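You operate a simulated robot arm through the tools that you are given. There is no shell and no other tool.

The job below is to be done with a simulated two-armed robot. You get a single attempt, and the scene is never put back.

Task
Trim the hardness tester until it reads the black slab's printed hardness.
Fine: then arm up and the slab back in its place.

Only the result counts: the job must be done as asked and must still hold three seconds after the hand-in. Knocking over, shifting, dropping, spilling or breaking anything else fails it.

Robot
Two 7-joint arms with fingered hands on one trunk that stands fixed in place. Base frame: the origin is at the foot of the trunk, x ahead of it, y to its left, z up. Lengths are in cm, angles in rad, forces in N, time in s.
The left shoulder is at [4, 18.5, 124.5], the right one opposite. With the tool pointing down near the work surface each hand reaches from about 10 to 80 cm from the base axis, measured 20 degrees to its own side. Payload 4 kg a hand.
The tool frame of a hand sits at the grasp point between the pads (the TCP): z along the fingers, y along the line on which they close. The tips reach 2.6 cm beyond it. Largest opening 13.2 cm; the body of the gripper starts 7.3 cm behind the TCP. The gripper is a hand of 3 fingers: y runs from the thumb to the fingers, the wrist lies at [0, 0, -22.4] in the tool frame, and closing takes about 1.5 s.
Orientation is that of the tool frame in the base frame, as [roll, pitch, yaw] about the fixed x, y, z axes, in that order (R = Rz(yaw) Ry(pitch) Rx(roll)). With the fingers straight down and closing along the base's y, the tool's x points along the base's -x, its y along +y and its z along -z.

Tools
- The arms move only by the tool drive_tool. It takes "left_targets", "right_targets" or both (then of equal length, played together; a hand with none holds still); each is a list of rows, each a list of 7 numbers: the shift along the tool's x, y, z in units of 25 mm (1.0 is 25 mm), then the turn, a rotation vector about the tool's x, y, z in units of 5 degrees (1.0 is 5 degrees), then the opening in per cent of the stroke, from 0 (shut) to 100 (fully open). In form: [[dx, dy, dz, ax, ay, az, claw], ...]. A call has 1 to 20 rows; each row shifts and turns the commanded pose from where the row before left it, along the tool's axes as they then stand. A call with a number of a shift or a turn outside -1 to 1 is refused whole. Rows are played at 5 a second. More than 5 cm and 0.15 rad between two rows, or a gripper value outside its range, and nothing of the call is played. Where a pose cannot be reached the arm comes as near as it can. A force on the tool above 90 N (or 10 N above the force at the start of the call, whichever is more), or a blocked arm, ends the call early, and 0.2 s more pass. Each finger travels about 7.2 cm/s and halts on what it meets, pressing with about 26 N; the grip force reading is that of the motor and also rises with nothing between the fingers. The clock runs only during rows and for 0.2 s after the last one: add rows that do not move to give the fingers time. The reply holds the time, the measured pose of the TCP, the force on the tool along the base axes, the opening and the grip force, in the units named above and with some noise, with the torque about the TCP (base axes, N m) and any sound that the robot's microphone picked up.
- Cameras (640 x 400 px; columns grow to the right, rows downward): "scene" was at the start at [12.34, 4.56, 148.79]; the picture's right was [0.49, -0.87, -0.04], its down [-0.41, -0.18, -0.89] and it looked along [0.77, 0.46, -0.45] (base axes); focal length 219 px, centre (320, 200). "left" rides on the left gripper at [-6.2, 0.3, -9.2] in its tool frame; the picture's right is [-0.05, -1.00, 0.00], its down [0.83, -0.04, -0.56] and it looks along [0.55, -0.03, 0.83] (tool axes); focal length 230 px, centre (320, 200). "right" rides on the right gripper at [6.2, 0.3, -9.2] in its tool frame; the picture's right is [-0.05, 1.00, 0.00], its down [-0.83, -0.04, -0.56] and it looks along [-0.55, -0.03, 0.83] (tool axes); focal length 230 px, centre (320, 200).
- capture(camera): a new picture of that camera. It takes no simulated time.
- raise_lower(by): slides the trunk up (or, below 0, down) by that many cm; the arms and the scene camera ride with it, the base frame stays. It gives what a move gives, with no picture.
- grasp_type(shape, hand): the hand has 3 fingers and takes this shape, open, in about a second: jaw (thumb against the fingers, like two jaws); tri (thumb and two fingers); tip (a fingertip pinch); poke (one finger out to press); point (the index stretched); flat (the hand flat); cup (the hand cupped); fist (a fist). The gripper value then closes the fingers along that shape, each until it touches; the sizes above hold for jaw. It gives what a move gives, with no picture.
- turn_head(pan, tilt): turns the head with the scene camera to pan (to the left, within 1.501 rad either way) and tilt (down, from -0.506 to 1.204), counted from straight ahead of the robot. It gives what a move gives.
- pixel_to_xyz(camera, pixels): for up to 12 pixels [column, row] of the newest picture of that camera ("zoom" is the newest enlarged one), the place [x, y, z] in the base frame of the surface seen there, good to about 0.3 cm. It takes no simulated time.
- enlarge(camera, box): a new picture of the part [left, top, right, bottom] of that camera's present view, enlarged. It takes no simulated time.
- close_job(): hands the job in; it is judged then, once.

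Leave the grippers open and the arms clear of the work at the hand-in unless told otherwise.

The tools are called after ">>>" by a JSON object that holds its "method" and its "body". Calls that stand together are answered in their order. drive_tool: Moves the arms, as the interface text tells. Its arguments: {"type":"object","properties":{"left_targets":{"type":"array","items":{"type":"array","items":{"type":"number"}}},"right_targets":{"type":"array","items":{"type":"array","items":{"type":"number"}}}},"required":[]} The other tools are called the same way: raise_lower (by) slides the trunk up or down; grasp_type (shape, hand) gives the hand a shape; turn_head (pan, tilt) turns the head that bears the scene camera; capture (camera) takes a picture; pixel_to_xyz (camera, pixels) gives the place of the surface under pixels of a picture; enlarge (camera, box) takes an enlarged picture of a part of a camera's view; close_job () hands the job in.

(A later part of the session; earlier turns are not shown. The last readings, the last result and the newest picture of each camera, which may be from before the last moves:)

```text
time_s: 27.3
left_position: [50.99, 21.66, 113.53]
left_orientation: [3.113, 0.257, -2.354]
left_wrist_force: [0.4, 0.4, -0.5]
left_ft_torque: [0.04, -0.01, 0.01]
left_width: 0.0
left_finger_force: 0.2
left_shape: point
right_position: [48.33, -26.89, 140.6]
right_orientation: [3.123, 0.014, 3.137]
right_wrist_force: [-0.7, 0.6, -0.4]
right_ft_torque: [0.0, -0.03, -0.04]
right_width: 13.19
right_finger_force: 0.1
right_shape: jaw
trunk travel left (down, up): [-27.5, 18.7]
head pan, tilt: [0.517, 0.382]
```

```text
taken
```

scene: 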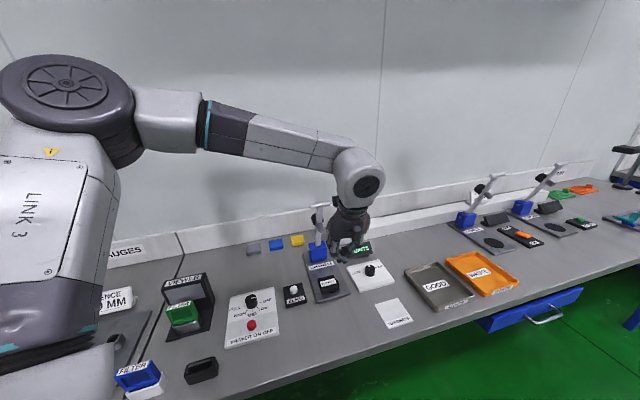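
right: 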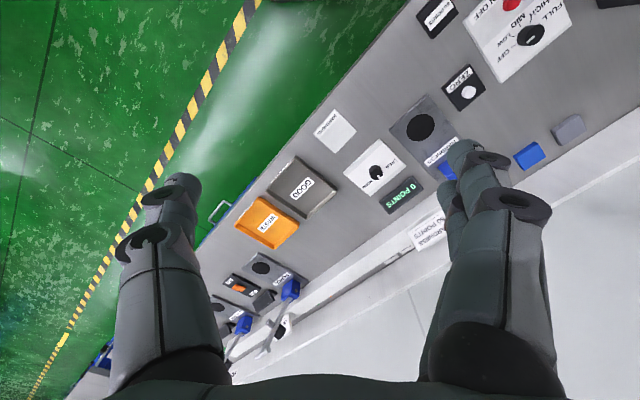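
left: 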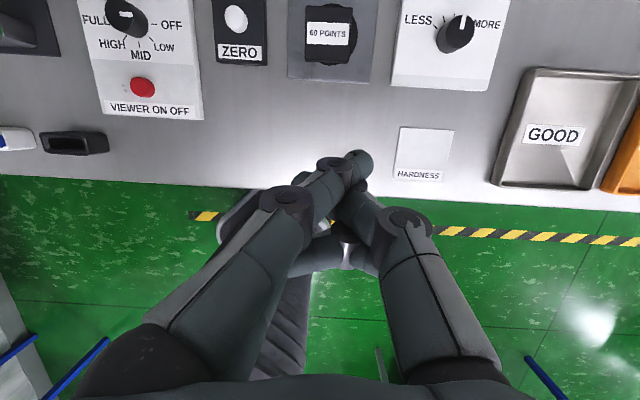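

The shape is rigid like that. My plan is to use the closed jaw with the fingers pointing down: reach just behind the tester's shank below the T-bar, and draw it over along its arc with the lower finger. I'll measure the tester arm closely first.

>>> {"method": "enlarge", "body": {"camera": "scene", "box": [295, 195, 343, 270]}}

```text
5.33 times, centred on (319, 232) of scene
```

zoom: 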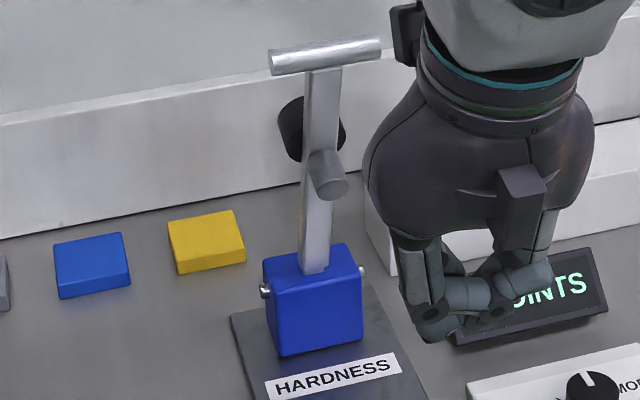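

>>> {"method": "pixel_to_xyz", "body": {"camera": "zoom", "pixels": [[275, 62], [376, 47], [325, 58], [322, 85], [318, 125], [328, 178], [315, 215], [313, 255], [290, 130], [263, 290], [361, 269], [310, 290]]}}

>>> {"method": "pixel_to_xyz", "body": {"camera": "zoom", "pixels": [[307, 85], [338, 85], [305, 215], [330, 215], [325, 45], [325, 68], [268, 290], [358, 275], [315, 262], [275, 265], [335, 250], [341, 130]]}}

```text
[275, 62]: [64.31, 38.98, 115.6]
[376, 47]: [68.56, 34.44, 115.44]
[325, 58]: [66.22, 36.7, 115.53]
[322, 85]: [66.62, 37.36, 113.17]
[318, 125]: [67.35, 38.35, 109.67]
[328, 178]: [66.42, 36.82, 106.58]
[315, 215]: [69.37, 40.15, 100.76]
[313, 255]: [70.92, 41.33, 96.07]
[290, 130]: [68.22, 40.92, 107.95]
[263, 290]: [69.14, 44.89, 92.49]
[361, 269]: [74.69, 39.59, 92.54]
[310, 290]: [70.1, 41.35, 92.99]
```

```text
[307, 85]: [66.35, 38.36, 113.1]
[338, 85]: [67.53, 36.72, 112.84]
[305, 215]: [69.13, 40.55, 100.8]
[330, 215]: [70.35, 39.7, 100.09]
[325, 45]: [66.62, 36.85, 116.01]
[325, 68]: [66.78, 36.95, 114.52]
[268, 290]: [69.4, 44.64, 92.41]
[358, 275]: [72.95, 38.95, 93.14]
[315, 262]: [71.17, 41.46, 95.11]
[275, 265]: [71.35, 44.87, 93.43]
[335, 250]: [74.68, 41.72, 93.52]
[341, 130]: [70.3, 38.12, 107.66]
```

Measured: the pivot is near u=80.9, z=92.5 (u along the plate toward the wall). The T-bar axis is at z≈115.4, radius about 24 cm, leaning ~18° toward the robot. The shank is 2 cm wide, centred on v≈20.8. I'll go back to the jaw, close it, and measure where the finger ends lie.

>>> {"method": "grasp_type", "body": {"hand": "left", "shape": "jaw"}}

>>> {"method": "drive_tool", "body": {"left_targets": [[0, 0, 0, 0, 0, 0, 0], [0, 0, 0, 0, 0, 0, 0], [0, 0, 0, 0, 0, 0, 0], [0, 0, 0, 0, 0, 0, 0], [0, 0, 0, 0, 0, 0, 0], [0, 0, 0, 0, 0, 0, 0], [0, 0, 0, 0, 0, 0, 0], [0, 0, 0, 0, 0, 0, 0]]}}

>>> {"method": "enlarge", "body": {"camera": "left", "box": [180, 100, 460, 300]}}

>>> {"method": "enlarge", "body": {"camera": "scene", "box": [300, 180, 400, 270]}}

```text
time_s: 28.2
left_position: [50.88, 21.84, 113.58]
left_orientation: [3.115, 0.256, -2.354]
left_wrist_force: [-0.1, -0.2, -0.7]
left_ft_torque: [0.03, 0.01, -0.02]
left_width: 9.5
left_finger_force: 0.0
left_shape: jaw
right_position: [48.35, -26.9, 140.68]
right_orientation: [3.125, 0.014, 3.135]
right_wrist_force: [0.2, 0.7, -0.2]
right_ft_torque: [-0.01, -0.01, 0.0]
right_width: 13.19
right_finger_force: 0.2
right_shape: jaw
trunk travel left (down, up): [-27.5, 18.7]
head pan, tilt: [0.517, 0.382]
```

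```text
time_s: 30.0
left_position: [50.89, 21.79, 113.54]
left_orientation: [3.114, 0.258, -2.354]
left_wrist_force: [0.4, -0.4, -0.2]
left_ft_torque: [0.03, 0.03, 0.02]
left_width: 0.01
left_finger_force: 26.0
left_shape: jaw
right_position: [48.38, -26.94, 140.64]
right_orientation: [3.124, 0.013, 3.134]
right_wrist_force: [-0.5, 0.1, -1.0]
right_ft_torque: [-0.01, 0.01, 0.03]
right_width: 13.17
right_finger_force: 0.2
right_shape: jaw
trunk travel left (down, up): [-27.5, 18.7]
head pan, tilt: [0.517, 0.382]
```

```text
2.00 times, centred on (320, 200) of left
```

zoom: 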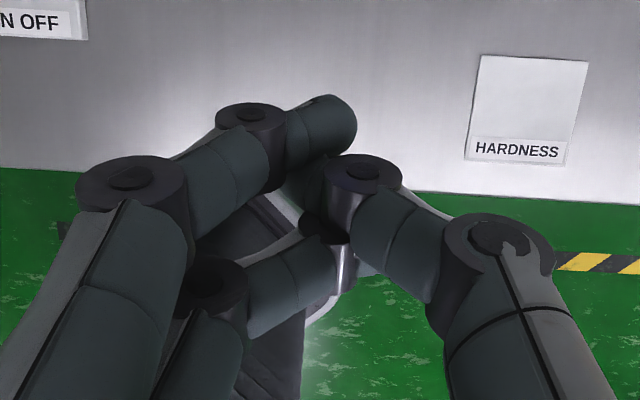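

```text
4.44 times, centred on (350, 225) of scene
```

zoom: 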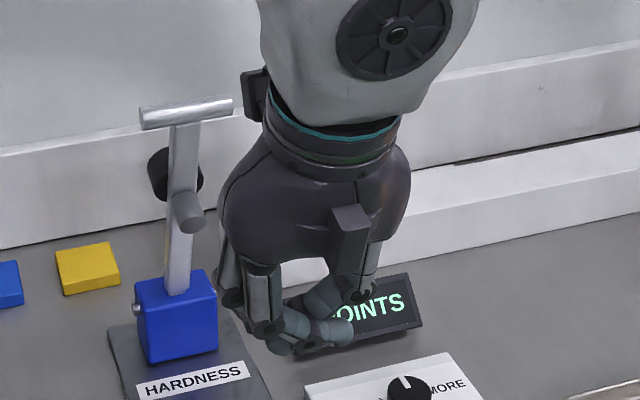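

I'll measure the closed fingers in the hand picture.

>>> {"method": "pixel_to_xyz", "body": {"camera": "left", "pixels": [[322, 245], [330, 232], [315, 258], [352, 225], [305, 262], [285, 240], [330, 160], [345, 150], [375, 215], [280, 275]]}}

>>> {"method": "pixel_to_xyz", "body": {"camera": "zoom", "pixels": [[270, 340], [295, 325], [335, 332], [258, 300], [260, 325], [275, 355], [365, 290], [232, 300], [320, 300], [283, 340]]}}

```text
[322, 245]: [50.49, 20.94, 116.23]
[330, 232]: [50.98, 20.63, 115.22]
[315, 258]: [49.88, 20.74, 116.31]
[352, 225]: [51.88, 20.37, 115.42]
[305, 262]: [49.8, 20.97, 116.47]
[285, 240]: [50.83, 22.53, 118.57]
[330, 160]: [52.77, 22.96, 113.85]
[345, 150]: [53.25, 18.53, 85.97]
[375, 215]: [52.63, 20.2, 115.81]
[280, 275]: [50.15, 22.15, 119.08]
```

```text
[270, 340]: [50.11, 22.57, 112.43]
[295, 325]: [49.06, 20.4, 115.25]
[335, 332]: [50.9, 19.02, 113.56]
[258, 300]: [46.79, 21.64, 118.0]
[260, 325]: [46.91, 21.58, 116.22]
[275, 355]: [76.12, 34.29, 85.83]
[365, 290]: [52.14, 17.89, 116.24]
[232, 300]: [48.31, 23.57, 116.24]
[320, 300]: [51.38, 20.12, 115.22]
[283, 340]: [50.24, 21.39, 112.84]
```

Closed fingers: the front (robot-side) surface is about 2 cm ahead of the TCP, and the lowest point about 1.1 cm beyond it. To have reach behind the handle I'll raise the trunk 10 cm, which also lifts both hands. First I'll check where the sign and ledge behind the tester lie.

>>> {"method": "pixel_to_xyz", "body": {"camera": "scene", "pixels": [[337, 220], [348, 215], [358, 225], [305, 213], [300, 225], [335, 235], [290, 215]]}}

>>> {"method": "raise_lower", "body": {"by": 10}}

>>> {"method": "capture", "body": {"camera": "scene"}}

```text
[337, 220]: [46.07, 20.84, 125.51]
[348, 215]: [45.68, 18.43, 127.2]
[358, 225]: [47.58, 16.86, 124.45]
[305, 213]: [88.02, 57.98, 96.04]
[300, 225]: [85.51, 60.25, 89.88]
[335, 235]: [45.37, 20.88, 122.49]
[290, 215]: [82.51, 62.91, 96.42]
```

```text
time_s: 31.3
left_position: [50.93, 21.66, 123.55]
left_orientation: [3.115, 0.258, -2.356]
left_wrist_force: [-0.2, 0.0, 0.8]
left_ft_torque: [0.02, 0.0, 0.02]
left_width: 0.0
left_finger_force: 26.2
left_shape: jaw
right_position: [48.36, -26.86, 150.63]
right_orientation: [3.124, 0.014, 3.135]
right_wrist_force: [0.4, 0.9, -0.6]
right_ft_torque: [0.0, -0.03, 0.02]
right_width: 13.19
right_finger_force: 0.0
right_shape: jaw
trunk travel left (down, up): [-37.5, 8.7]
head pan, tilt: [0.517, 0.382]
```

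```text
taken
```

scene: 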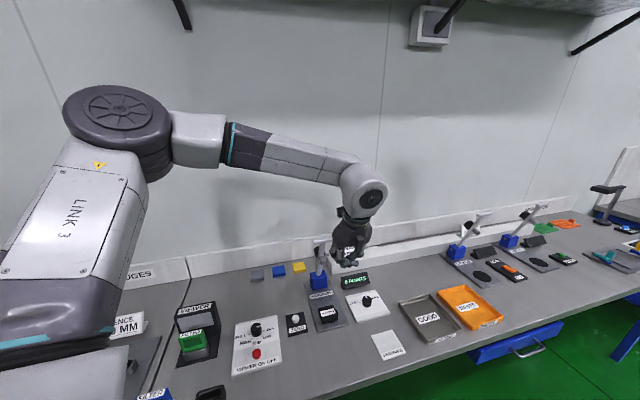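

There is a shelf with brackets on the wall above. I'll check its position so the forearm stays clear.

>>> {"method": "pixel_to_xyz", "body": {"camera": "scene", "pixels": [[184, 25], [435, 30], [470, 5], [400, 3], [575, 52], [364, 190], [300, 150], [205, 150], [349, 268], [340, 210]]}}

```text
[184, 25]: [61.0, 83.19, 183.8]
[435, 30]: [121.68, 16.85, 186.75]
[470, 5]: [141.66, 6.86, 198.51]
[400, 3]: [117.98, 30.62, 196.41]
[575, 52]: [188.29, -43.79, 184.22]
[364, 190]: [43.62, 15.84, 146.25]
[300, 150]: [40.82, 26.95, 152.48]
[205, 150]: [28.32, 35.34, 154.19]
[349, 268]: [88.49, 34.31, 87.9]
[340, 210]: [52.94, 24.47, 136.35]
```

The shelf is above z=184, so it's clear. I'll straighten the hand to a 5° tilt and move it over the T-bar at z≈123.5 to a point behind it (u≈78.7, v≈21.1).

>>> {"method": "drive_tool", "body": {"left_targets": [[0, 0, 0, 0.1, 0.67, 0, 0], [0, 0, 0, 0.1, 0.67, 0, 0], [0, 0, 0, 0.11, 0.66, 0, 0], [-0.91, -0.013, 0.08, 0, 0, 0, 0], [-0.91, -0.013, 0.08, 0, 0, 0, 0], [-0.91, -0.013, 0.08, 0, 0, 0, 0], [-0.91, -0.013, 0.08, 0, 0, 0, 0], [-0.91, -0.013, 0.08, 0, 0, 0, 0], [-0.91, -0.013, 0.08, 0, 0, 0, 0], [-0.91, -0.013, 0.08, 0, 0, 0, 0], [-0.91, -0.013, 0.08, 0, 0, 0, 0], [-0.91, -0.013, 0.08, 0, 0, 0, 0], [-0.91, -0.013, 0.08, 0, 0, 0, 0], [-0.91, -0.013, 0.08, 0, 0, 0, 0], [-0.91, -0.013, 0.08, 0, 0, 0, 0], [0, 0, 0, 0, 0, 0, 0]]}}

>>> {"method": "capture", "body": {"camera": "scene"}}

>>> {"method": "capture", "body": {"camera": "left"}}

```text
time_s: 34.7
left_position: [68.67, 41.05, 123.62]
left_orientation: [-3.139, 0.083, -2.352]
left_wrist_force: [-0.6, 1.3, 0.2]
left_ft_torque: [0.02, 0.0, 0.0]
left_width: 0.02
left_finger_force: 26.2
left_shape: jaw
left hand out of reach, approached as far as the arm can: row 14, 15
right_position: [48.38, -26.86, 150.68]
right_orientation: [3.125, 0.014, 3.133]
right_wrist_force: [0.1, 0.7, 0.2]
right_ft_torque: [-0.04, 0.01, 0.05]
right_width: 13.2
right_finger_force: 0.0
right_shape: jaw
trunk travel left (down, up): [-37.5, 8.7]
head pan, tilt: [0.517, 0.382]
```

```text
taken
```

scene: 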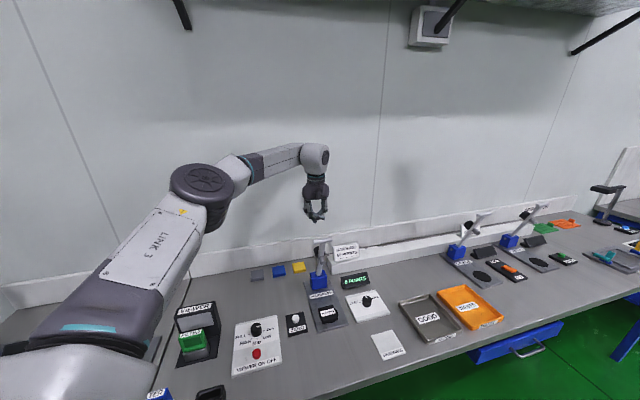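

```text
taken
```

left: 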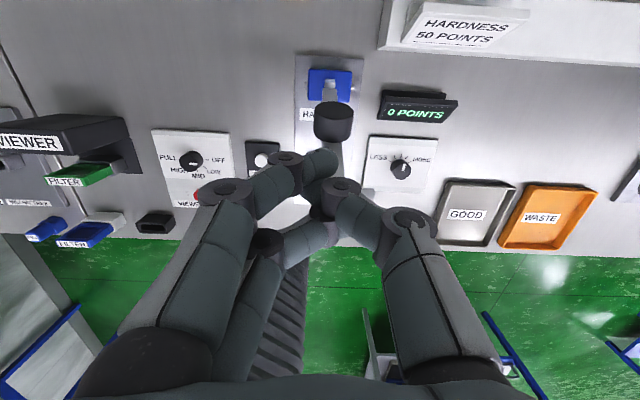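

The hand is near the reach limit at this height: u≈77.6, v≈19.5. The wrist comes level with the shoulder lower down, so I'll descend 4 cm and see whether it settles on the commanded line. Fingertips stay above the T-bar (z≈116).

>>> {"method": "drive_tool", "body": {"left_targets": [[0.035, 0, 0.4, 0, 0, 0, 0], [0.035, 0, 0.4, 0, 0, 0, 0], [0.035, 0, 0.4, 0, 0, 0, 0], [0.035, 0, 0.4, 0, 0, 0, 0], [0, 0, 0, 0, 0, 0, 0]]}}

```text
time_s: 35.9
left_position: [68.52, 41.01, 119.44]
left_orientation: [-3.141, 0.084, -2.352]
left_wrist_force: [-0.4, 0.5, -0.3]
left_ft_torque: [0.04, 0.0, -0.02]
left_width: 0.05
left_finger_force: 25.5
left_shape: jaw
right_position: [48.41, -26.89, 150.62]
right_orientation: [3.124, 0.013, 3.134]
right_wrist_force: [0.6, -0.9, -0.1]
right_ft_torque: [-0.01, 0.0, 0.03]
right_width: 13.17
right_finger_force: 0.0
right_shape: jaw
trunk travel left (down, up): [-37.5, 8.7]
head pan, tilt: [0.517, 0.382]
```

The command was clamped to what was reachable. I'll shift toward v=21.1 and u≈78.2 at this height.

>>> {"method": "drive_tool", "body": {"left_targets": [[-0.1, -0.33, 0.01, 0, 0, 0, 0], [-0.1, -0.33, 0.01, 0, 0, 0, 0], [-0.1, 0, 0.01, 0, 0, 0, 0], [0, 0, 0, 0, 0, 0, 0]]}}

>>> {"method": "capture", "body": {"camera": "left"}}

>>> {"method": "enlarge", "body": {"camera": "scene", "box": [280, 180, 360, 300]}}

```text
time_s: 36.9
left_position: [68.55, 40.72, 119.48]
left_orientation: [-3.141, 0.084, -2.353]
left_wrist_force: [-0.6, -0.6, -0.4]
left_ft_torque: [0.01, -0.01, 0.02]
left_width: 0.01
left_finger_force: 25.5
left_shape: jaw
left hand out of reach, approached as far as the arm can: row 1, 2
right_position: [48.43, -26.85, 150.66]
right_orientation: [3.123, 0.015, 3.136]
right_wrist_force: [0.0, 0.0, 0.0]
right_ft_torque: [-0.01, 0.0, 0.02]
right_width: 13.17
right_finger_force: 0.1
right_shape: jaw
trunk travel left (down, up): [-37.5, 8.7]
head pan, tilt: [0.517, 0.382]
```

```text
taken
```

left: 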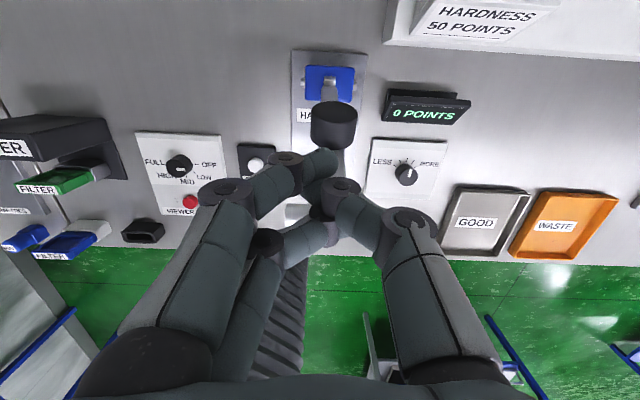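

```text
3.33 times, centred on (320, 240) of scene
```

zoom: 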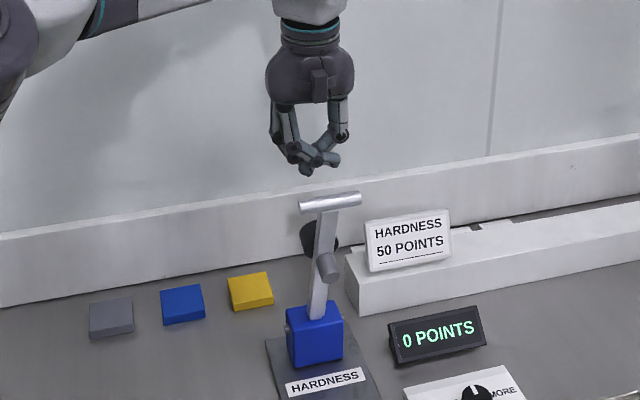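

The reach is marginal, so I'll tilt the hand 5° more (to 10°) to bring the wrist back, then shift to u≈78, v≈21.1.

>>> {"method": "drive_tool", "body": {"left_targets": [[0, 0, 0, 0, -1, 0, 0], [0, -0.3, 0, 0, 0, 0, 0], [-0.1, -0.3, 0.02, 0, 0, 0, 0], [-0.2, 0, 0.035, 0, 0, 0, 0], [0, 0, 0, 0, 0, 0, 0]]}}

```text
time_s: 38.1
left_position: [69.66, 40.26, 119.49]
left_orientation: [-3.14, 0.171, -2.353]
left_wrist_force: [-0.5, 0.4, -0.5]
left_ft_torque: [0.03, -0.01, -0.05]
left_width: 0.01
left_finger_force: 26.2
left_shape: jaw
left hand out of reach, approached as far as the arm can: row 3, 4
right_position: [48.34, -26.9, 150.7]
right_orientation: [3.123, 0.014, 3.134]
right_wrist_force: [0.7, -0.2, 0.5]
right_ft_torque: [0.01, 0.01, -0.02]
right_width: 13.17
right_finger_force: 0.1
right_shape: jaw
trunk travel left (down, up): [-37.5, 8.7]
head pan, tilt: [0.517, 0.382]
```

At u≈77.7, v≈20.8. I'll descend 6.9 cm so the fingers are behind the shank below the T-bar.

>>> {"method": "drive_tool", "body": {"left_targets": [[0.069, 0, 0.389, 0, 0, 0, 0], [0.069, 0, 0.389, 0, 0, 0, 0], [0.069, 0, 0.389, 0, 0, 0, 0], [0.069, -0.03, 0.389, 0, 0, 0, 0], [0.069, -0.03, 0.389, 0, 0, 0, 0], [0.069, -0.03, 0.389, 0, 0, 0, 0], [0.069, -0.03, 0.389, 0, 0, 0, 0], [0, 0, 0, 0, 0, 0, 0]]}}

>>> {"method": "capture", "body": {"camera": "left"}}

>>> {"method": "enlarge", "body": {"camera": "scene", "box": [280, 180, 360, 300]}}

```text
time_s: 39.9
left_position: [68.64, 40.13, 112.85]
left_orientation: [-3.142, 0.171, -2.35]
left_wrist_force: [1.1, 1.0, 0.3]
left_ft_torque: [0.0, -0.02, -0.01]
left_width: 0.01
left_finger_force: 26.1
left_shape: jaw
left hand out of reach, approached as far as the arm can: row 3, 5, 7
right_position: [48.3, -26.83, 150.6]
right_orientation: [3.125, 0.013, 3.134]
right_wrist_force: [-0.5, 0.3, 0.5]
right_ft_torque: [-0.03, 0.01, 0.01]
right_width: 13.19
right_finger_force: 0.0
right_shape: jaw
trunk travel left (down, up): [-37.5, 8.7]
head pan, tilt: [0.517, 0.382]
```

```text
taken
```

left: 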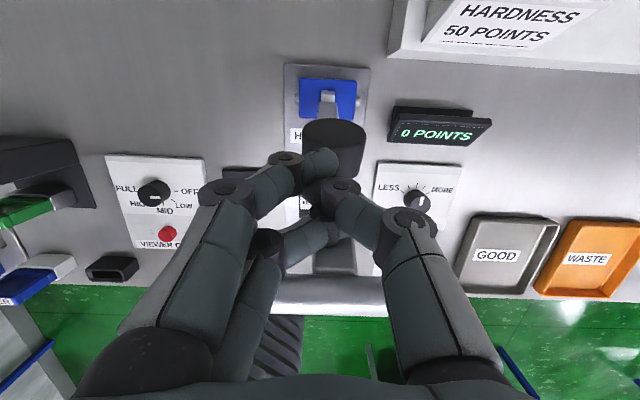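

```text
3.33 times, centred on (320, 240) of scene
```

zoom: 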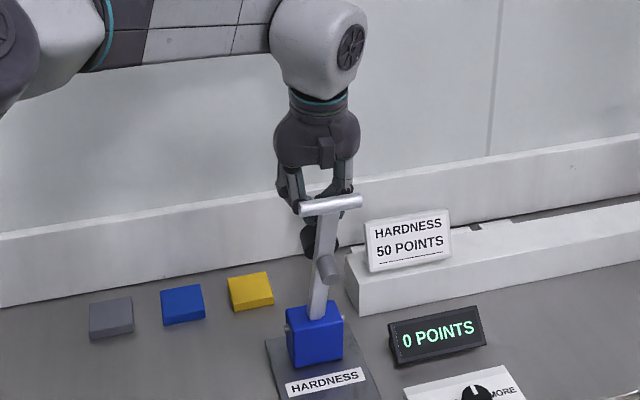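

The fingers are behind the shank just below the T-bar. I'll pull toward the robot along the arc, first to about 60° elevation, shifting slightly right to centre on the shank.

>>> {"method": "drive_tool", "body": {"left_targets": [[0.3, -0.06, 0.05, 0, 0, 0, 0], [0.4, -0.06, 0.07, 0, 0, 0, 0], [0.43, -0.06, 0.08, 0, 0, 0, 0], [0.43, -0.06, 0.08, 0, 0, 0, 0], [0.43, -0.04, 0.08, 0, 0, 0, 0], [0, 0, 0, 0, 0, 0, 0]]}}

>>> {"method": "capture", "body": {"camera": "left"}}

>>> {"method": "enlarge", "body": {"camera": "scene", "box": [280, 180, 360, 300]}}

```text
time_s: 41.3
left_position: [65.68, 36.23, 111.2]
left_orientation: [-3.14, 0.17, -2.354]
left_wrist_force: [0.2, 0.7, 1.1]
left_ft_torque: [-0.05, 0.0, -0.01]
left_width: 0.01
left_finger_force: 26.1
left_shape: jaw
right_position: [48.48, -26.89, 150.74]
right_orientation: [3.125, 0.014, 3.134]
right_wrist_force: [0.3, -0.3, 1.1]
right_ft_torque: [0.01, 0.02, -0.02]
right_width: 13.17
right_finger_force: 0.1
right_shape: jaw
trunk travel left (down, up): [-37.5, 8.7]
head pan, tilt: [0.517, 0.382]
```

```text
taken
```

left: 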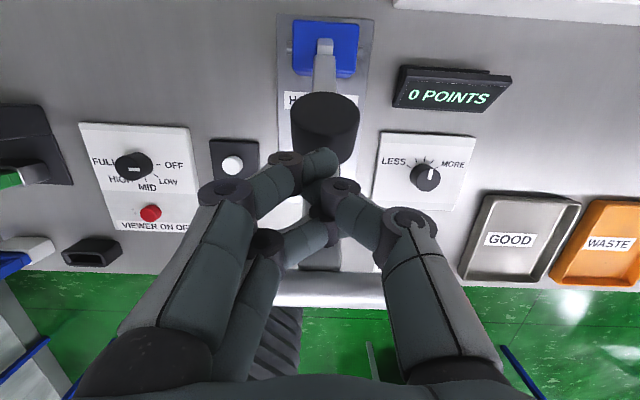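

```text
3.33 times, centred on (320, 240) of scene
```

zoom: 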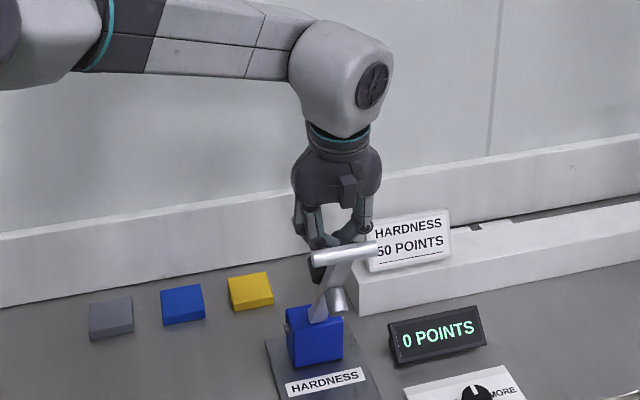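

The arm follows with almost no force. I'll continue along the arc to about 30°.

>>> {"method": "drive_tool", "body": {"left_targets": [[0.5, 0, 0.17, 0, 0, 0, 0], [0.5, 0, 0.17, 0, 0, 0, 0], [0.5, 0, 0.17, 0, 0, 0, 0], [0.47, 0, 0.257, 0, 0, 0, 0], [0.47, 0, 0.257, 0, 0, 0, 0], [0.47, 0, 0.257, 0, 0, 0, 0], [0.4, 0, 0.313, 0, 0, 0, 0], [0.4, 0, 0.313, 0, 0, 0, 0], [0.4, 0, 0.313, 0, 0, 0, 0], [0, 0, 0, 0, 0, 0, 0]]}}

>>> {"method": "capture", "body": {"camera": "left"}}

>>> {"method": "enlarge", "body": {"camera": "scene", "box": [280, 190, 380, 310]}}

```text
time_s: 43.5
left_position: [59.05, 29.8, 103.87]
left_orientation: [3.141, 0.169, -2.354]
left_wrist_force: [-0.9, 0.4, -0.8]
left_ft_torque: [0.0, -0.01, 0.0]
left_width: 0.0
left_finger_force: 26.4
left_shape: jaw
right_position: [48.36, -26.87, 150.73]
right_orientation: [3.124, 0.016, 3.136]
right_wrist_force: [-0.2, -1.0, 0.0]
right_ft_torque: [-0.03, -0.02, -0.02]
right_width: 13.19
right_finger_force: 0.1
right_shape: jaw
trunk travel left (down, up): [-37.5, 8.7]
head pan, tilt: [0.517, 0.382]
```

```text
taken
```

left: 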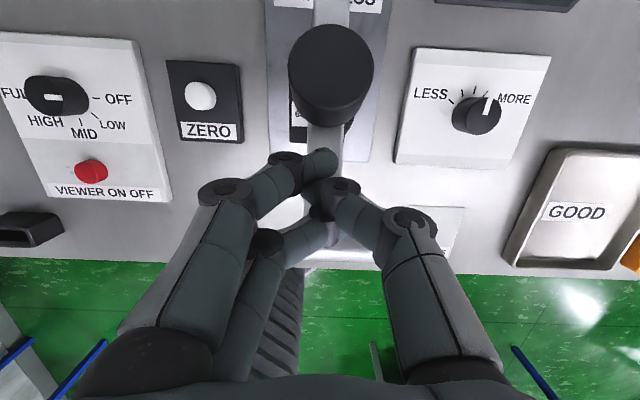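

```text
3.33 times, centred on (330, 250) of scene
```

zoom: 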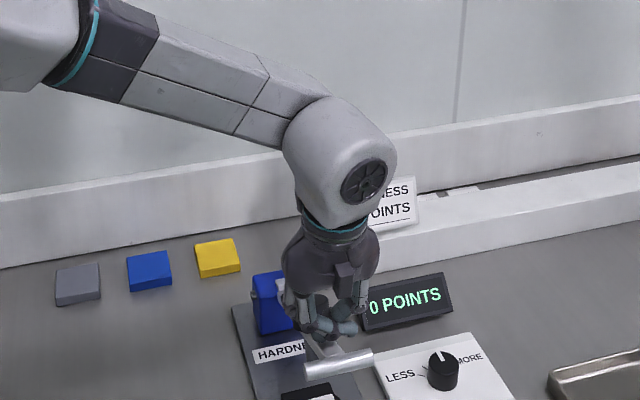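

The arm comes down well. I'll measure the bar's position to verify the angle.

>>> {"method": "pixel_to_xyz", "body": {"camera": "zoom", "pixels": [[338, 365], [310, 370], [367, 357], [320, 345]]}}

>>> {"method": "pixel_to_xyz", "body": {"camera": "left", "pixels": [[330, 60], [325, 145], [345, 250], [335, 165]]}}

```text
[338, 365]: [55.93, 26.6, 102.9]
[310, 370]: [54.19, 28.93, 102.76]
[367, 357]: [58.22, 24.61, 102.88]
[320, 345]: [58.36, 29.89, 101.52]
```

```text
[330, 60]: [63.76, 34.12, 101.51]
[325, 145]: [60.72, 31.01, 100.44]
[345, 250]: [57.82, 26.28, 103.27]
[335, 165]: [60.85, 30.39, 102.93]
```

The arm is at about 24°. I'll continue down to a few degrees above horizontal.

>>> {"method": "drive_tool", "body": {"left_targets": [[0.305, 0, 0.335, 0, 0, 0, 0], [0.305, 0, 0.335, 0, 0, 0, 0], [0.305, 0, 0.335, 0, 0, 0, 0], [0.253, 0, 0.403, 0, 0, 0, 0], [0.253, 0, 0.403, 0, 0, 0, 0], [0.253, 0, 0.403, 0, 0, 0, 0], [0.13, 0, 0.316, 0, 0, 0, 0], [0.13, 0, 0.316, 0, 0, 0, 0], [0.13, 0, 0.316, 0, 0, 0, 0], [0, 0, 0, 0, 0, 0, 0]]}}

>>> {"method": "capture", "body": {"camera": "left"}}

>>> {"method": "enlarge", "body": {"camera": "scene", "box": [280, 210, 400, 330]}}

```text
time_s: 45.7
left_position: [54.84, 28.5, 97.08]
left_orientation: [-3.139, 0.171, -2.353]
left_wrist_force: [0.2, -0.3, -0.5]
left_ft_torque: [-0.01, -0.01, 0.01]
left_width: 0.01
left_finger_force: 25.6
left_shape: jaw
left hand out of reach, approached as far as the arm can: row 5, 6, 7, 8, 9
right_position: [48.42, -26.84, 150.75]
right_orientation: [3.126, 0.014, 3.134]
right_wrist_force: [0.7, 0.0, -0.6]
right_ft_torque: [0.01, -0.03, -0.01]
right_width: 13.22
right_finger_force: 0.0
right_shape: jaw
trunk travel left (down, up): [-37.5, 8.7]
head pan, tilt: [0.517, 0.382]
```

```text
taken
```

left: 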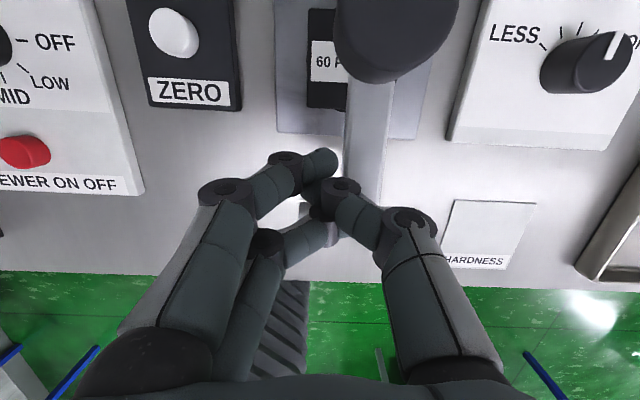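

```text
3.33 times, centred on (340, 270) of scene
```

zoom: 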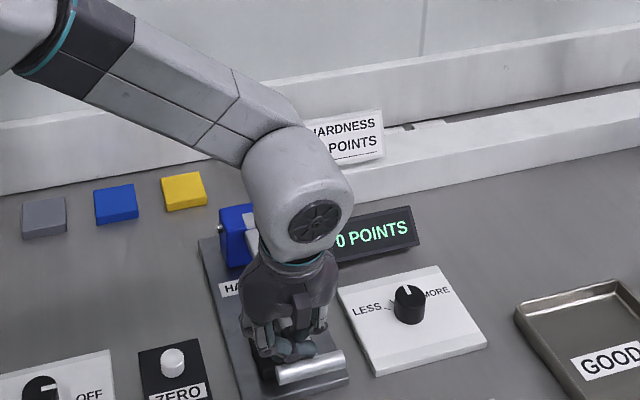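

The arm ran short of downward reach because the trunk is raised, and the hand drifted 2 cm left. I'll check where the tester arm is now.

>>> {"method": "pixel_to_xyz", "body": {"camera": "left", "pixels": [[370, 110], [368, 160], [395, 60], [345, 240], [318, 160], [340, 215]]}}

>>> {"method": "pixel_to_xyz", "body": {"camera": "zoom", "pixels": [[282, 372], [310, 365], [340, 357], [310, 350]]}}

```text
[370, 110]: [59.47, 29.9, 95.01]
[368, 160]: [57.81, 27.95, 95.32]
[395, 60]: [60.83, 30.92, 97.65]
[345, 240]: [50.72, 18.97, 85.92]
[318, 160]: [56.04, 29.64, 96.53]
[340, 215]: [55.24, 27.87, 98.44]
```

```text
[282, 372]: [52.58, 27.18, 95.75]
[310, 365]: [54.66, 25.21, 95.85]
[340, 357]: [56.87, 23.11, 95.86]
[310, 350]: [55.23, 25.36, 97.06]
```

The tester arm holds at about 7° by itself. I'll lift the hand 11 cm straight up, lower the trunk by 10 cm, and then press down from above with better reach.

>>> {"method": "drive_tool", "body": {"left_targets": [[-0.153, 0, -0.87, 0, 0, 0, 0], [-0.153, 0, -0.87, 0, 0, 0, 0], [-0.153, 0, -0.87, 0, 0, 0, 0], [-0.153, 0, -0.87, 0, 0, 0, 0], [-0.153, 0, -0.87, 0, 0, 0, 0], [0, 0, 0, 0, 0, 0, 0]]}}

>>> {"method": "raise_lower", "body": {"by": -10}}

>>> {"method": "capture", "body": {"camera": "scene"}}

>>> {"method": "capture", "body": {"camera": "left"}}

```text
time_s: 47.1
left_position: [54.87, 28.58, 108.09]
left_orientation: [3.139, 0.169, -2.353]
left_wrist_force: [0.2, -0.3, 0.1]
left_ft_torque: [0.01, -0.02, 0.0]
left_width: 0.0
left_finger_force: 25.9
left_shape: jaw
right_position: [48.41, -26.87, 150.66]
right_orientation: [3.125, 0.013, 3.134]
right_wrist_force: [0.5, -0.4, 0.0]
right_ft_torque: [-0.02, -0.01, 0.01]
right_width: 13.22
right_finger_force: 0.1
right_shape: jaw
trunk travel left (down, up): [-37.5, 8.7]
head pan, tilt: [0.517, 0.382]
```

```text
time_s: 48.5
left_position: [54.89, 28.48, 98.08]
left_orientation: [-3.14, 0.172, -2.349]
left_wrist_force: [0.7, 0.9, 0.4]
left_ft_torque: [-0.05, -0.01, 0.01]
left_width: 0.0
left_finger_force: 25.9
left_shape: jaw
right_position: [48.25, -26.95, 140.68]
right_orientation: [3.124, 0.014, 3.134]
right_wrist_force: [0.0, 0.1, 0.5]
right_ft_torque: [0.02, 0.02, 0.02]
right_width: 13.2
right_finger_force: 0.0
right_shape: jaw
trunk travel left (down, up): [-27.5, 18.7]
head pan, tilt: [0.517, 0.382]
```

```text
taken
```

scene: 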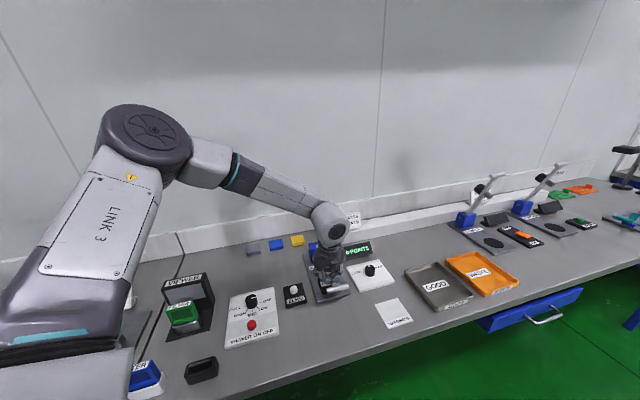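

```text
taken
```

left: 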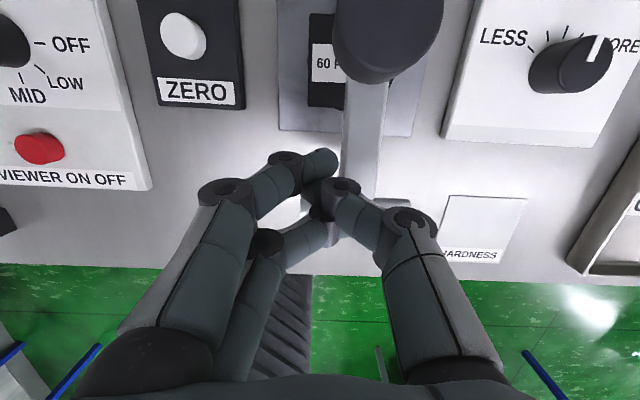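

The arm has stayed in place. I'll shift 2.2 cm right over the shank and come down 2.5 cm, watching force and the display.

>>> {"method": "drive_tool", "body": {"left_targets": [[0, -0.44, 0, 0, 0, 0, 0], [0, -0.44, 0, 0, 0, 0, 0], [0.035, 0, 0.2, 0, 0, 0, 0], [0.035, 0, 0.2, 0, 0, 0, 0], [0.035, 0, 0.2, 0, 0, 0, 0], [0.035, 0, 0.2, 0, 0, 0, 0], [0.035, 0, 0.2, 0, 0, 0, 0], [0, 0, 0, 0, 0, 0, 0]]}}

>>> {"method": "capture", "body": {"camera": "left"}}

>>> {"method": "enlarge", "body": {"camera": "scene", "box": [280, 210, 400, 330]}}

```text
time_s: 50.2
left_position: [56.43, 26.78, 95.48]
left_orientation: [-3.141, 0.17, -2.354]
left_wrist_force: [0.1, 0.5, 0.1]
left_ft_torque: [0.0, -0.01, 0.02]
left_width: 0.0
left_finger_force: 26.4
left_shape: jaw
right_position: [48.33, -26.81, 140.66]
right_orientation: [3.124, 0.014, 3.135]
right_wrist_force: [-0.1, -0.1, -0.1]
right_ft_torque: [-0.03, -0.02, 0.0]
right_width: 13.17
right_finger_force: 0.0
right_shape: jaw
trunk travel left (down, up): [-27.5, 18.7]
head pan, tilt: [0.517, 0.382]
```

```text
taken
```

left: 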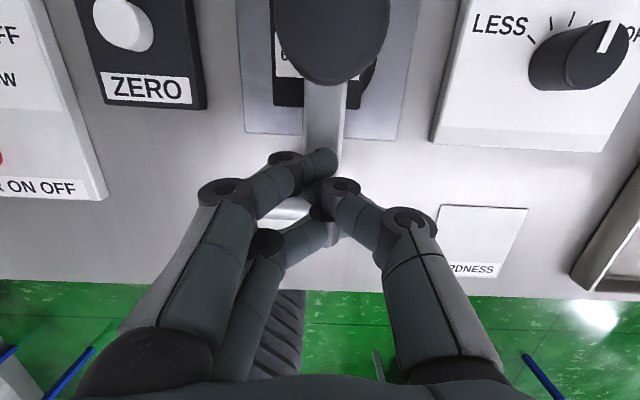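

```text
3.33 times, centred on (340, 270) of scene
```

zoom: 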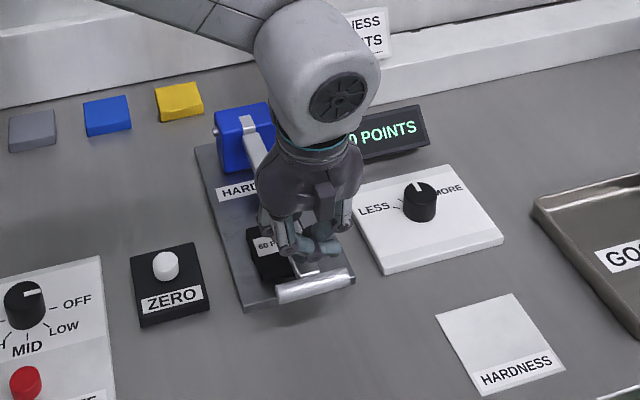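

Aligned on the shank, and no resistance yet. I'll continue down 1.5 cm.

>>> {"method": "drive_tool", "body": {"left_targets": [[0.02, 0, 0.12, 0, 0, 0, 0], [0.02, 0, 0.12, 0, 0, 0, 0], [0.02, 0, 0.12, 0, 0, 0, 0], [0.02, 0, 0.12, 0, 0, 0, 0], [0.02, 0, 0.12, 0, 0, 0, 0], [0, 0, 0, 0, 0, 0, 0]]}}

>>> {"method": "capture", "body": {"camera": "scene"}}

>>> {"method": "enlarge", "body": {"camera": "scene", "box": [290, 230, 400, 320]}}

```text
time_s: 51.6
left_position: [56.57, 26.46, 94.68]
left_orientation: [-3.132, 0.18, -2.353]
left_wrist_force: [12.0, -5.0, 46.3]
left_ft_torque: [0.24, 0.16, -0.03]
left_width: 0.0
left_finger_force: 26.5
left_shape: jaw
right_position: [48.12, -27.12, 140.78]
right_orientation: [3.121, 0.015, 3.135]
right_wrist_force: [0.2, 0.3, 0.0]
right_ft_torque: [0.01, 0.02, -0.02]
right_width: 13.21
right_finger_force: 0.1
right_shape: jaw
trunk travel left (down, up): [-27.5, 18.7]
head pan, tilt: [0.517, 0.382]
```

```text
taken
```

scene: 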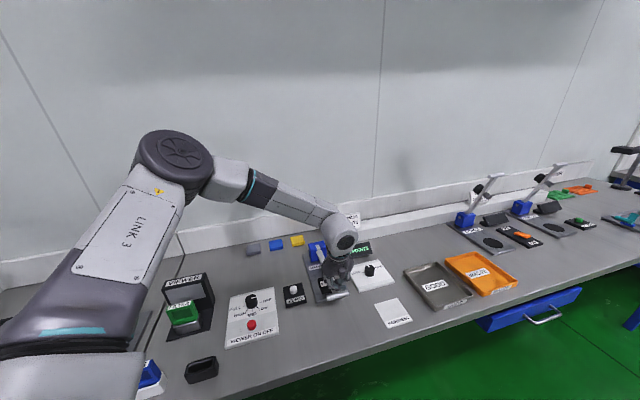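

```text
4.44 times, centred on (345, 275) of scene
```

zoom: 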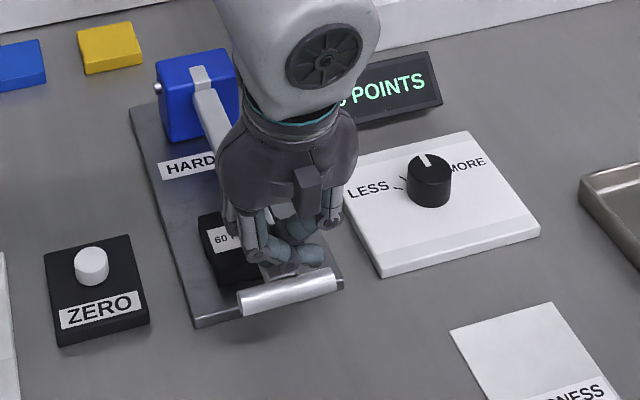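

There is contact (46 N), and the display has changed but is partly hidden. I'll lift the hand up and back to see whether the arm stays down and what it reads.

>>> {"method": "drive_tool", "body": {"left_targets": [[-0.04, 0, -0.2, 0, 0, 0, 0], [-0.08, 0, -0.5, 0, 0, 0, 0], [-0.15, 0, -0.87, 0, 0, 0, 0], [-0.15, 0, -0.87, 0, 0, 0, 0], [0.5, 0, -0.87, 0, 0, 0, 0], [1, 0, -0.5, 0, 0, 0, 0], [1, 0, -0.2, 0, 0, 0, 0], [1, 0, -0.2, 0, 0, 0, 0], [1, 0, -0.2, 0, 0, 0, 0], [0, 0, 0, 0, 0, 0, 0]]}}

>>> {"method": "capture", "body": {"camera": "scene"}}

>>> {"method": "enlarge", "body": {"camera": "scene", "box": [290, 220, 400, 320]}}

```text
time_s: 53.9
left_position: [47.89, 18.39, 103.25]
left_orientation: [3.141, 0.169, -2.354]
left_wrist_force: [0.2, 0.3, -0.1]
left_ft_torque: [0.01, 0.01, -0.01]
left_width: 0.01
left_finger_force: 26.1
left_shape: jaw
right_position: [48.47, -26.84, 140.75]
right_orientation: [3.124, 0.014, 3.134]
right_wrist_force: [-0.1, 0.5, 0.4]
right_ft_torque: [0.01, -0.03, 0.03]
right_width: 13.16
right_finger_force: 0.1
right_shape: jaw
trunk travel left (down, up): [-27.5, 18.7]
head pan, tilt: [0.517, 0.382]
```

```text
taken
```

scene: 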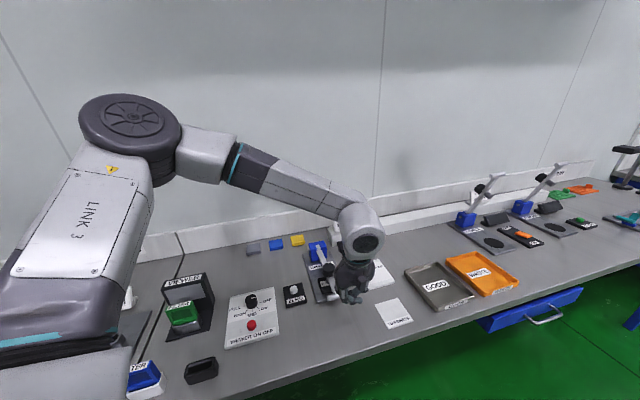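

```text
4.00 times, centred on (345, 270) of scene
```

zoom: 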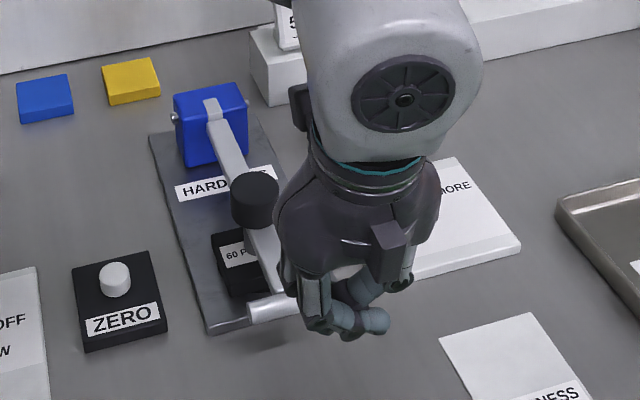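

The arm stays down. The hand blocks the display, so I'll move it 20 cm to the left and a bit up.

>>> {"method": "drive_tool", "body": {"left_targets": [[0, 1, -0.4, 0, 0, 0, 0], [0, 1, -0.4, 0, 0, 0, 0], [0, 1, -0.4, 0, 0, 0, 0], [0, 1, 0, 0, 0, 0, 0], [0, 1, 0, 0, 0, 0, 0], [0, 1, 0, 0, 0, 0, 0], [0, 1, 0, 0, 0, 0, 0], [0, 1, 0, 0, 0, 0, 0], [0, 0, 0, 0, 0, 0, 0]]}}

>>> {"method": "enlarge", "body": {"camera": "scene", "box": [290, 210, 410, 320]}}

```text
time_s: 55.9
left_position: [33.52, 32.11, 106.17]
left_orientation: [3.139, 0.17, -2.353]
left_wrist_force: [-0.3, 0.6, 0.3]
left_ft_torque: [0.02, -0.03, -0.03]
left_width: 0.0
left_finger_force: 26.4
left_shape: jaw
right_position: [48.49, -26.97, 140.65]
right_orientation: [3.125, 0.012, 3.133]
right_wrist_force: [0.2, 0.0, 0.5]
right_ft_torque: [-0.01, 0.01, -0.01]
right_width: 13.21
right_finger_force: 0.0
right_shape: jaw
trunk travel left (down, up): [-27.5, 18.7]
head pan, tilt: [0.517, 0.382]
```

```text
3.64 times, centred on (350, 265) of scene
```

zoom: 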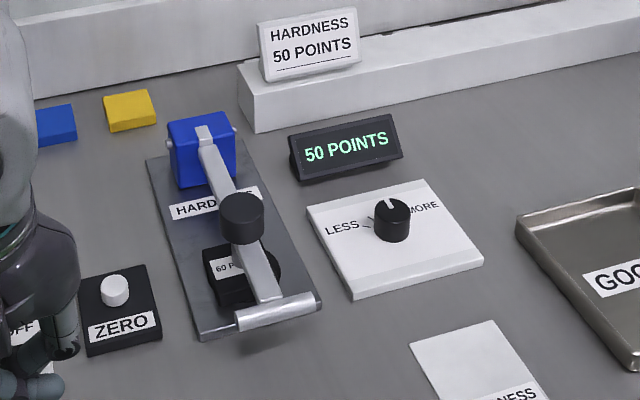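

With the arm down the display reads 50 POINTS. It must read 60, so the knob has to be turned toward MORE (clockwise). I'll straighten the hand to vertical and move it over the knob at about (72.5, 20.7), keeping z≈106.

>>> {"method": "drive_tool", "body": {"left_targets": [[0, 0, 0, 0, 0.97, 0, 0], [0, 0, 0, 0, 0.97, 0, 0], [-0.52, -0.95, 0, 0, 0, 0, 0], [-0.52, -0.95, 0, 0, 0, 0, 0], [-0.52, -0.95, 0, 0, 0, 0, 0], [-0.52, -0.95, 0, 0, 0, 0, 0], [-0.52, -0.95, 0, 0, 0, 0, 0], [-0.52, -0.95, 0, 0, 0, 0, 0], [-0.52, -0.95, 0, 0, 0, 0, 0], [-0.52, -0.95, 0, 0, 0, 0, 0], [-0.52, -0.95, 0, 0, 0, 0, 0], [-0.52, -0.95, 0, 0, 0, 0, 50], [-0.52, -0.95, 0, 0, 0, 0, 70], [-0.52, -0.95, 0, 0, 0, 0, 70], [-0.52, -0.95, 0, 0, 0, 0, 70], [-0.52, -0.95, 0, 0, 0, 0, 70], [-0.52, -0.95, 0, 0, 0, 0, 70], [0, 0, 0, 0, 0, 0, 70], [0, 0, 0, 0, 0, 0, 70]]}}

>>> {"method": "capture", "body": {"camera": "left"}}

>>> {"method": "capture", "body": {"camera": "scene"}}

```text
time_s: 59.9
left_position: [65.95, 24.66, 106.99]
left_orientation: [-3.14, 0.001, -2.354]
left_wrist_force: [-0.2, 0.7, 0.1]
left_ft_torque: [0.02, -0.05, -0.02]
left_width: 9.2
left_finger_force: 0.1
left_shape: jaw
left hand out of reach, approached as far as the arm can: row 15, 16, 17
right_position: [48.48, -26.98, 140.75]
right_orientation: [3.123, 0.015, 3.136]
right_wrist_force: [-0.4, -0.3, 1.1]
right_ft_torque: [-0.03, 0.0, 0.05]
right_width: 13.18
right_finger_force: 0.0
right_shape: jaw
trunk travel left (down, up): [-27.5, 18.7]
head pan, tilt: [0.517, 0.382]
```

```text
taken
```

left: 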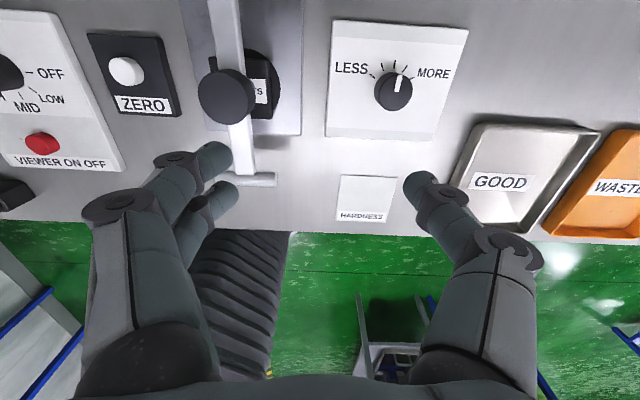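

```text
taken
```

scene: 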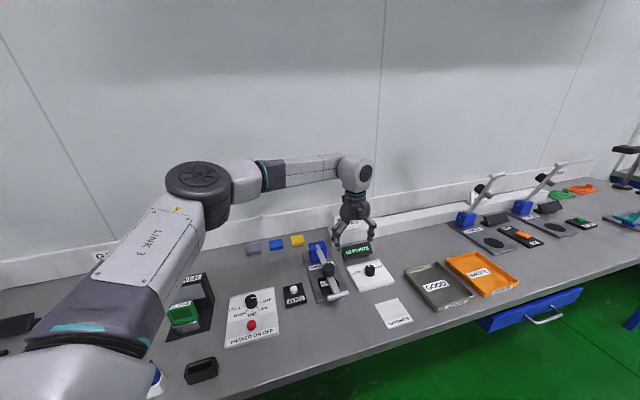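

The vertical hand runs out of reach at this yaw (65.95, 24.66). I'll look at the knob closely, then turn the wrist back toward the default yaw, which should reach farther.

>>> {"method": "enlarge", "body": {"camera": "left", "box": [320, 20, 480, 140]}}

>>> {"method": "enlarge", "body": {"camera": "scene", "box": [335, 230, 405, 300]}}

```text
3.33 times, centred on (400, 80) of left
```

zoom: 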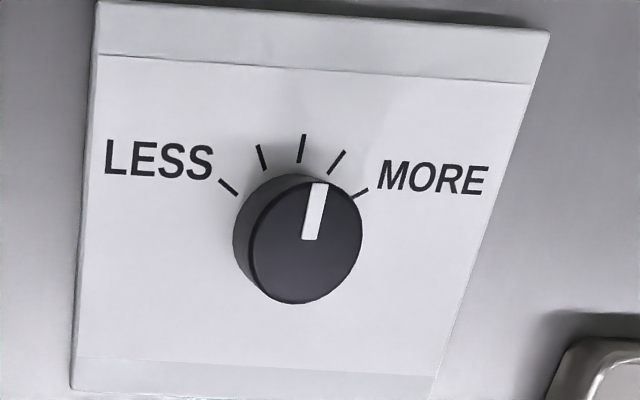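

```text
5.71 times, centred on (370, 265) of scene
```

zoom: 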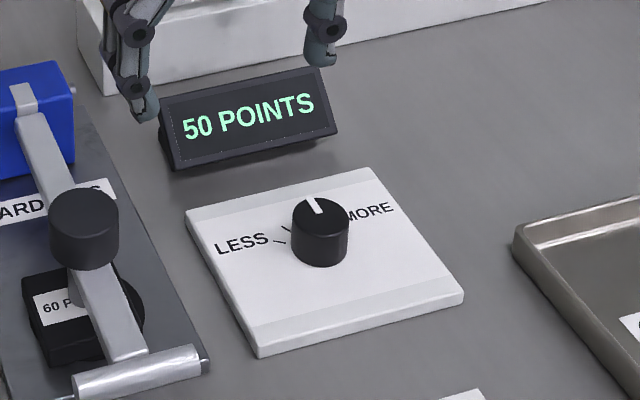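

The pointer is near the middle tick, with a range of about ±55°. I'll measure the knob's location.

>>> {"method": "pixel_to_xyz", "body": {"camera": "zoom", "pixels": [[320, 216], [296, 216], [347, 212], [320, 200], [320, 232], [320, 260], [297, 245], [346, 243], [280, 250], [370, 250]]}}

>>> {"method": "pixel_to_xyz", "body": {"camera": "left", "pixels": [[396, 90], [383, 92], [409, 90], [396, 77], [395, 106], [340, 90], [450, 92], [392, 130]]}}

```text
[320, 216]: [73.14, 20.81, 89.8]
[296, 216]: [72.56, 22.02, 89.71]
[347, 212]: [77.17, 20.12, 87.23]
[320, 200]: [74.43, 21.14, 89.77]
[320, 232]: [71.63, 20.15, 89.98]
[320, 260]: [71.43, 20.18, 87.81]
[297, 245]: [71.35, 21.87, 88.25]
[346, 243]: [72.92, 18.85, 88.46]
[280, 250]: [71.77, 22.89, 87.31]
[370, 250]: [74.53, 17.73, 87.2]
```

```text
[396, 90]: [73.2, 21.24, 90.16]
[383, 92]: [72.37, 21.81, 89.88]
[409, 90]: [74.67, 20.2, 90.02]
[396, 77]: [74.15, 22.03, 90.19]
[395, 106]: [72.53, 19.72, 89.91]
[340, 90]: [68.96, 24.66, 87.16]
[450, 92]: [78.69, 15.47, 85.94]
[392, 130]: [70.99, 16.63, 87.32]
```

Knob top centre ≈ (73.2, 20.95, 90.0), about 2.8 cm across, rising 2.8 cm above its plate. I'll turn the wrist 35° (yaw to about −170°) to gain reach.

>>> {"method": "drive_tool", "body": {"left_targets": [[0, 0, 0, 0, 0, 1, 70], [0, 0, 0, 0, 0, 1, 70], [0, 0, 0, 0, 0, 1, 70], [0, 0, 0, 0, 0, 1, 70], [0, 0, 0, 0, 0, 1, 70], [0, 0, 0, 0, 0, 1, 70], [0, 0, 0, 0, 0, 1, 70], [0, 0, 0, 0, 0, 0, 70]]}}

```text
time_s: 61.6
left_position: [65.67, 24.49, 107.12]
left_orientation: [3.14, 0.0, -2.964]
left_wrist_force: [0.2, 0.1, -0.4]
left_ft_torque: [-0.03, 0.01, 0.03]
left_width: 9.2
left_finger_force: 0.0
left_shape: jaw
right_position: [48.46, -26.77, 140.7]
right_orientation: [3.124, 0.013, 3.134]
right_wrist_force: [-0.1, 0.1, 0.0]
right_ft_torque: [0.0, 0.01, -0.05]
right_width: 13.17
right_finger_force: 0.1
right_shape: jaw
trunk travel left (down, up): [-27.5, 18.7]
head pan, tilt: [0.517, 0.382]
```

Yaw is now −170°. I'll move toward above the knob at this height.

>>> {"method": "drive_tool", "body": {"left_targets": [[-0.68, -0.48, 0, 0, 0, 0, 70], [-0.68, -0.48, 0, 0, 0, 0, 70], [-0.68, -0.48, 0, 0, 0, 0, 70], [-0.68, -0.48, 0, 0, 0, 0, 70], [0, 0, 0, 0, 0, 0, 70]]}}

>>> {"method": "capture", "body": {"camera": "left"}}

```text
time_s: 62.9
left_position: [65.83, 24.63, 106.92]
left_orientation: [-3.141, 0.001, -2.964]
left_wrist_force: [0.1, -0.8, 0.5]
left_ft_torque: [0.01, -0.01, 0.01]
left_width: 9.2
left_finger_force: 0.0
left_shape: jaw
left hand out of reach, approached as far as the arm can: row 1, 2, 3, 4
right_position: [48.43, -26.9, 140.58]
right_orientation: [3.123, 0.013, 3.134]
right_wrist_force: [-0.2, -0.5, -0.6]
right_ft_torque: [-0.03, -0.02, 0.01]
right_width: 13.17
right_finger_force: 0.1
right_shape: jaw
trunk travel left (down, up): [-27.5, 18.7]
head pan, tilt: [0.517, 0.382]
```

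```text
taken
```

left: 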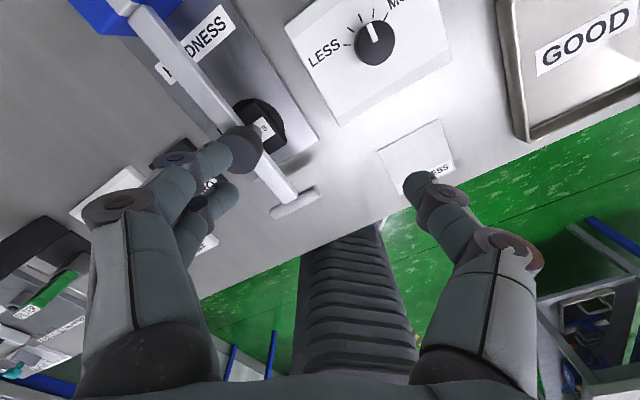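

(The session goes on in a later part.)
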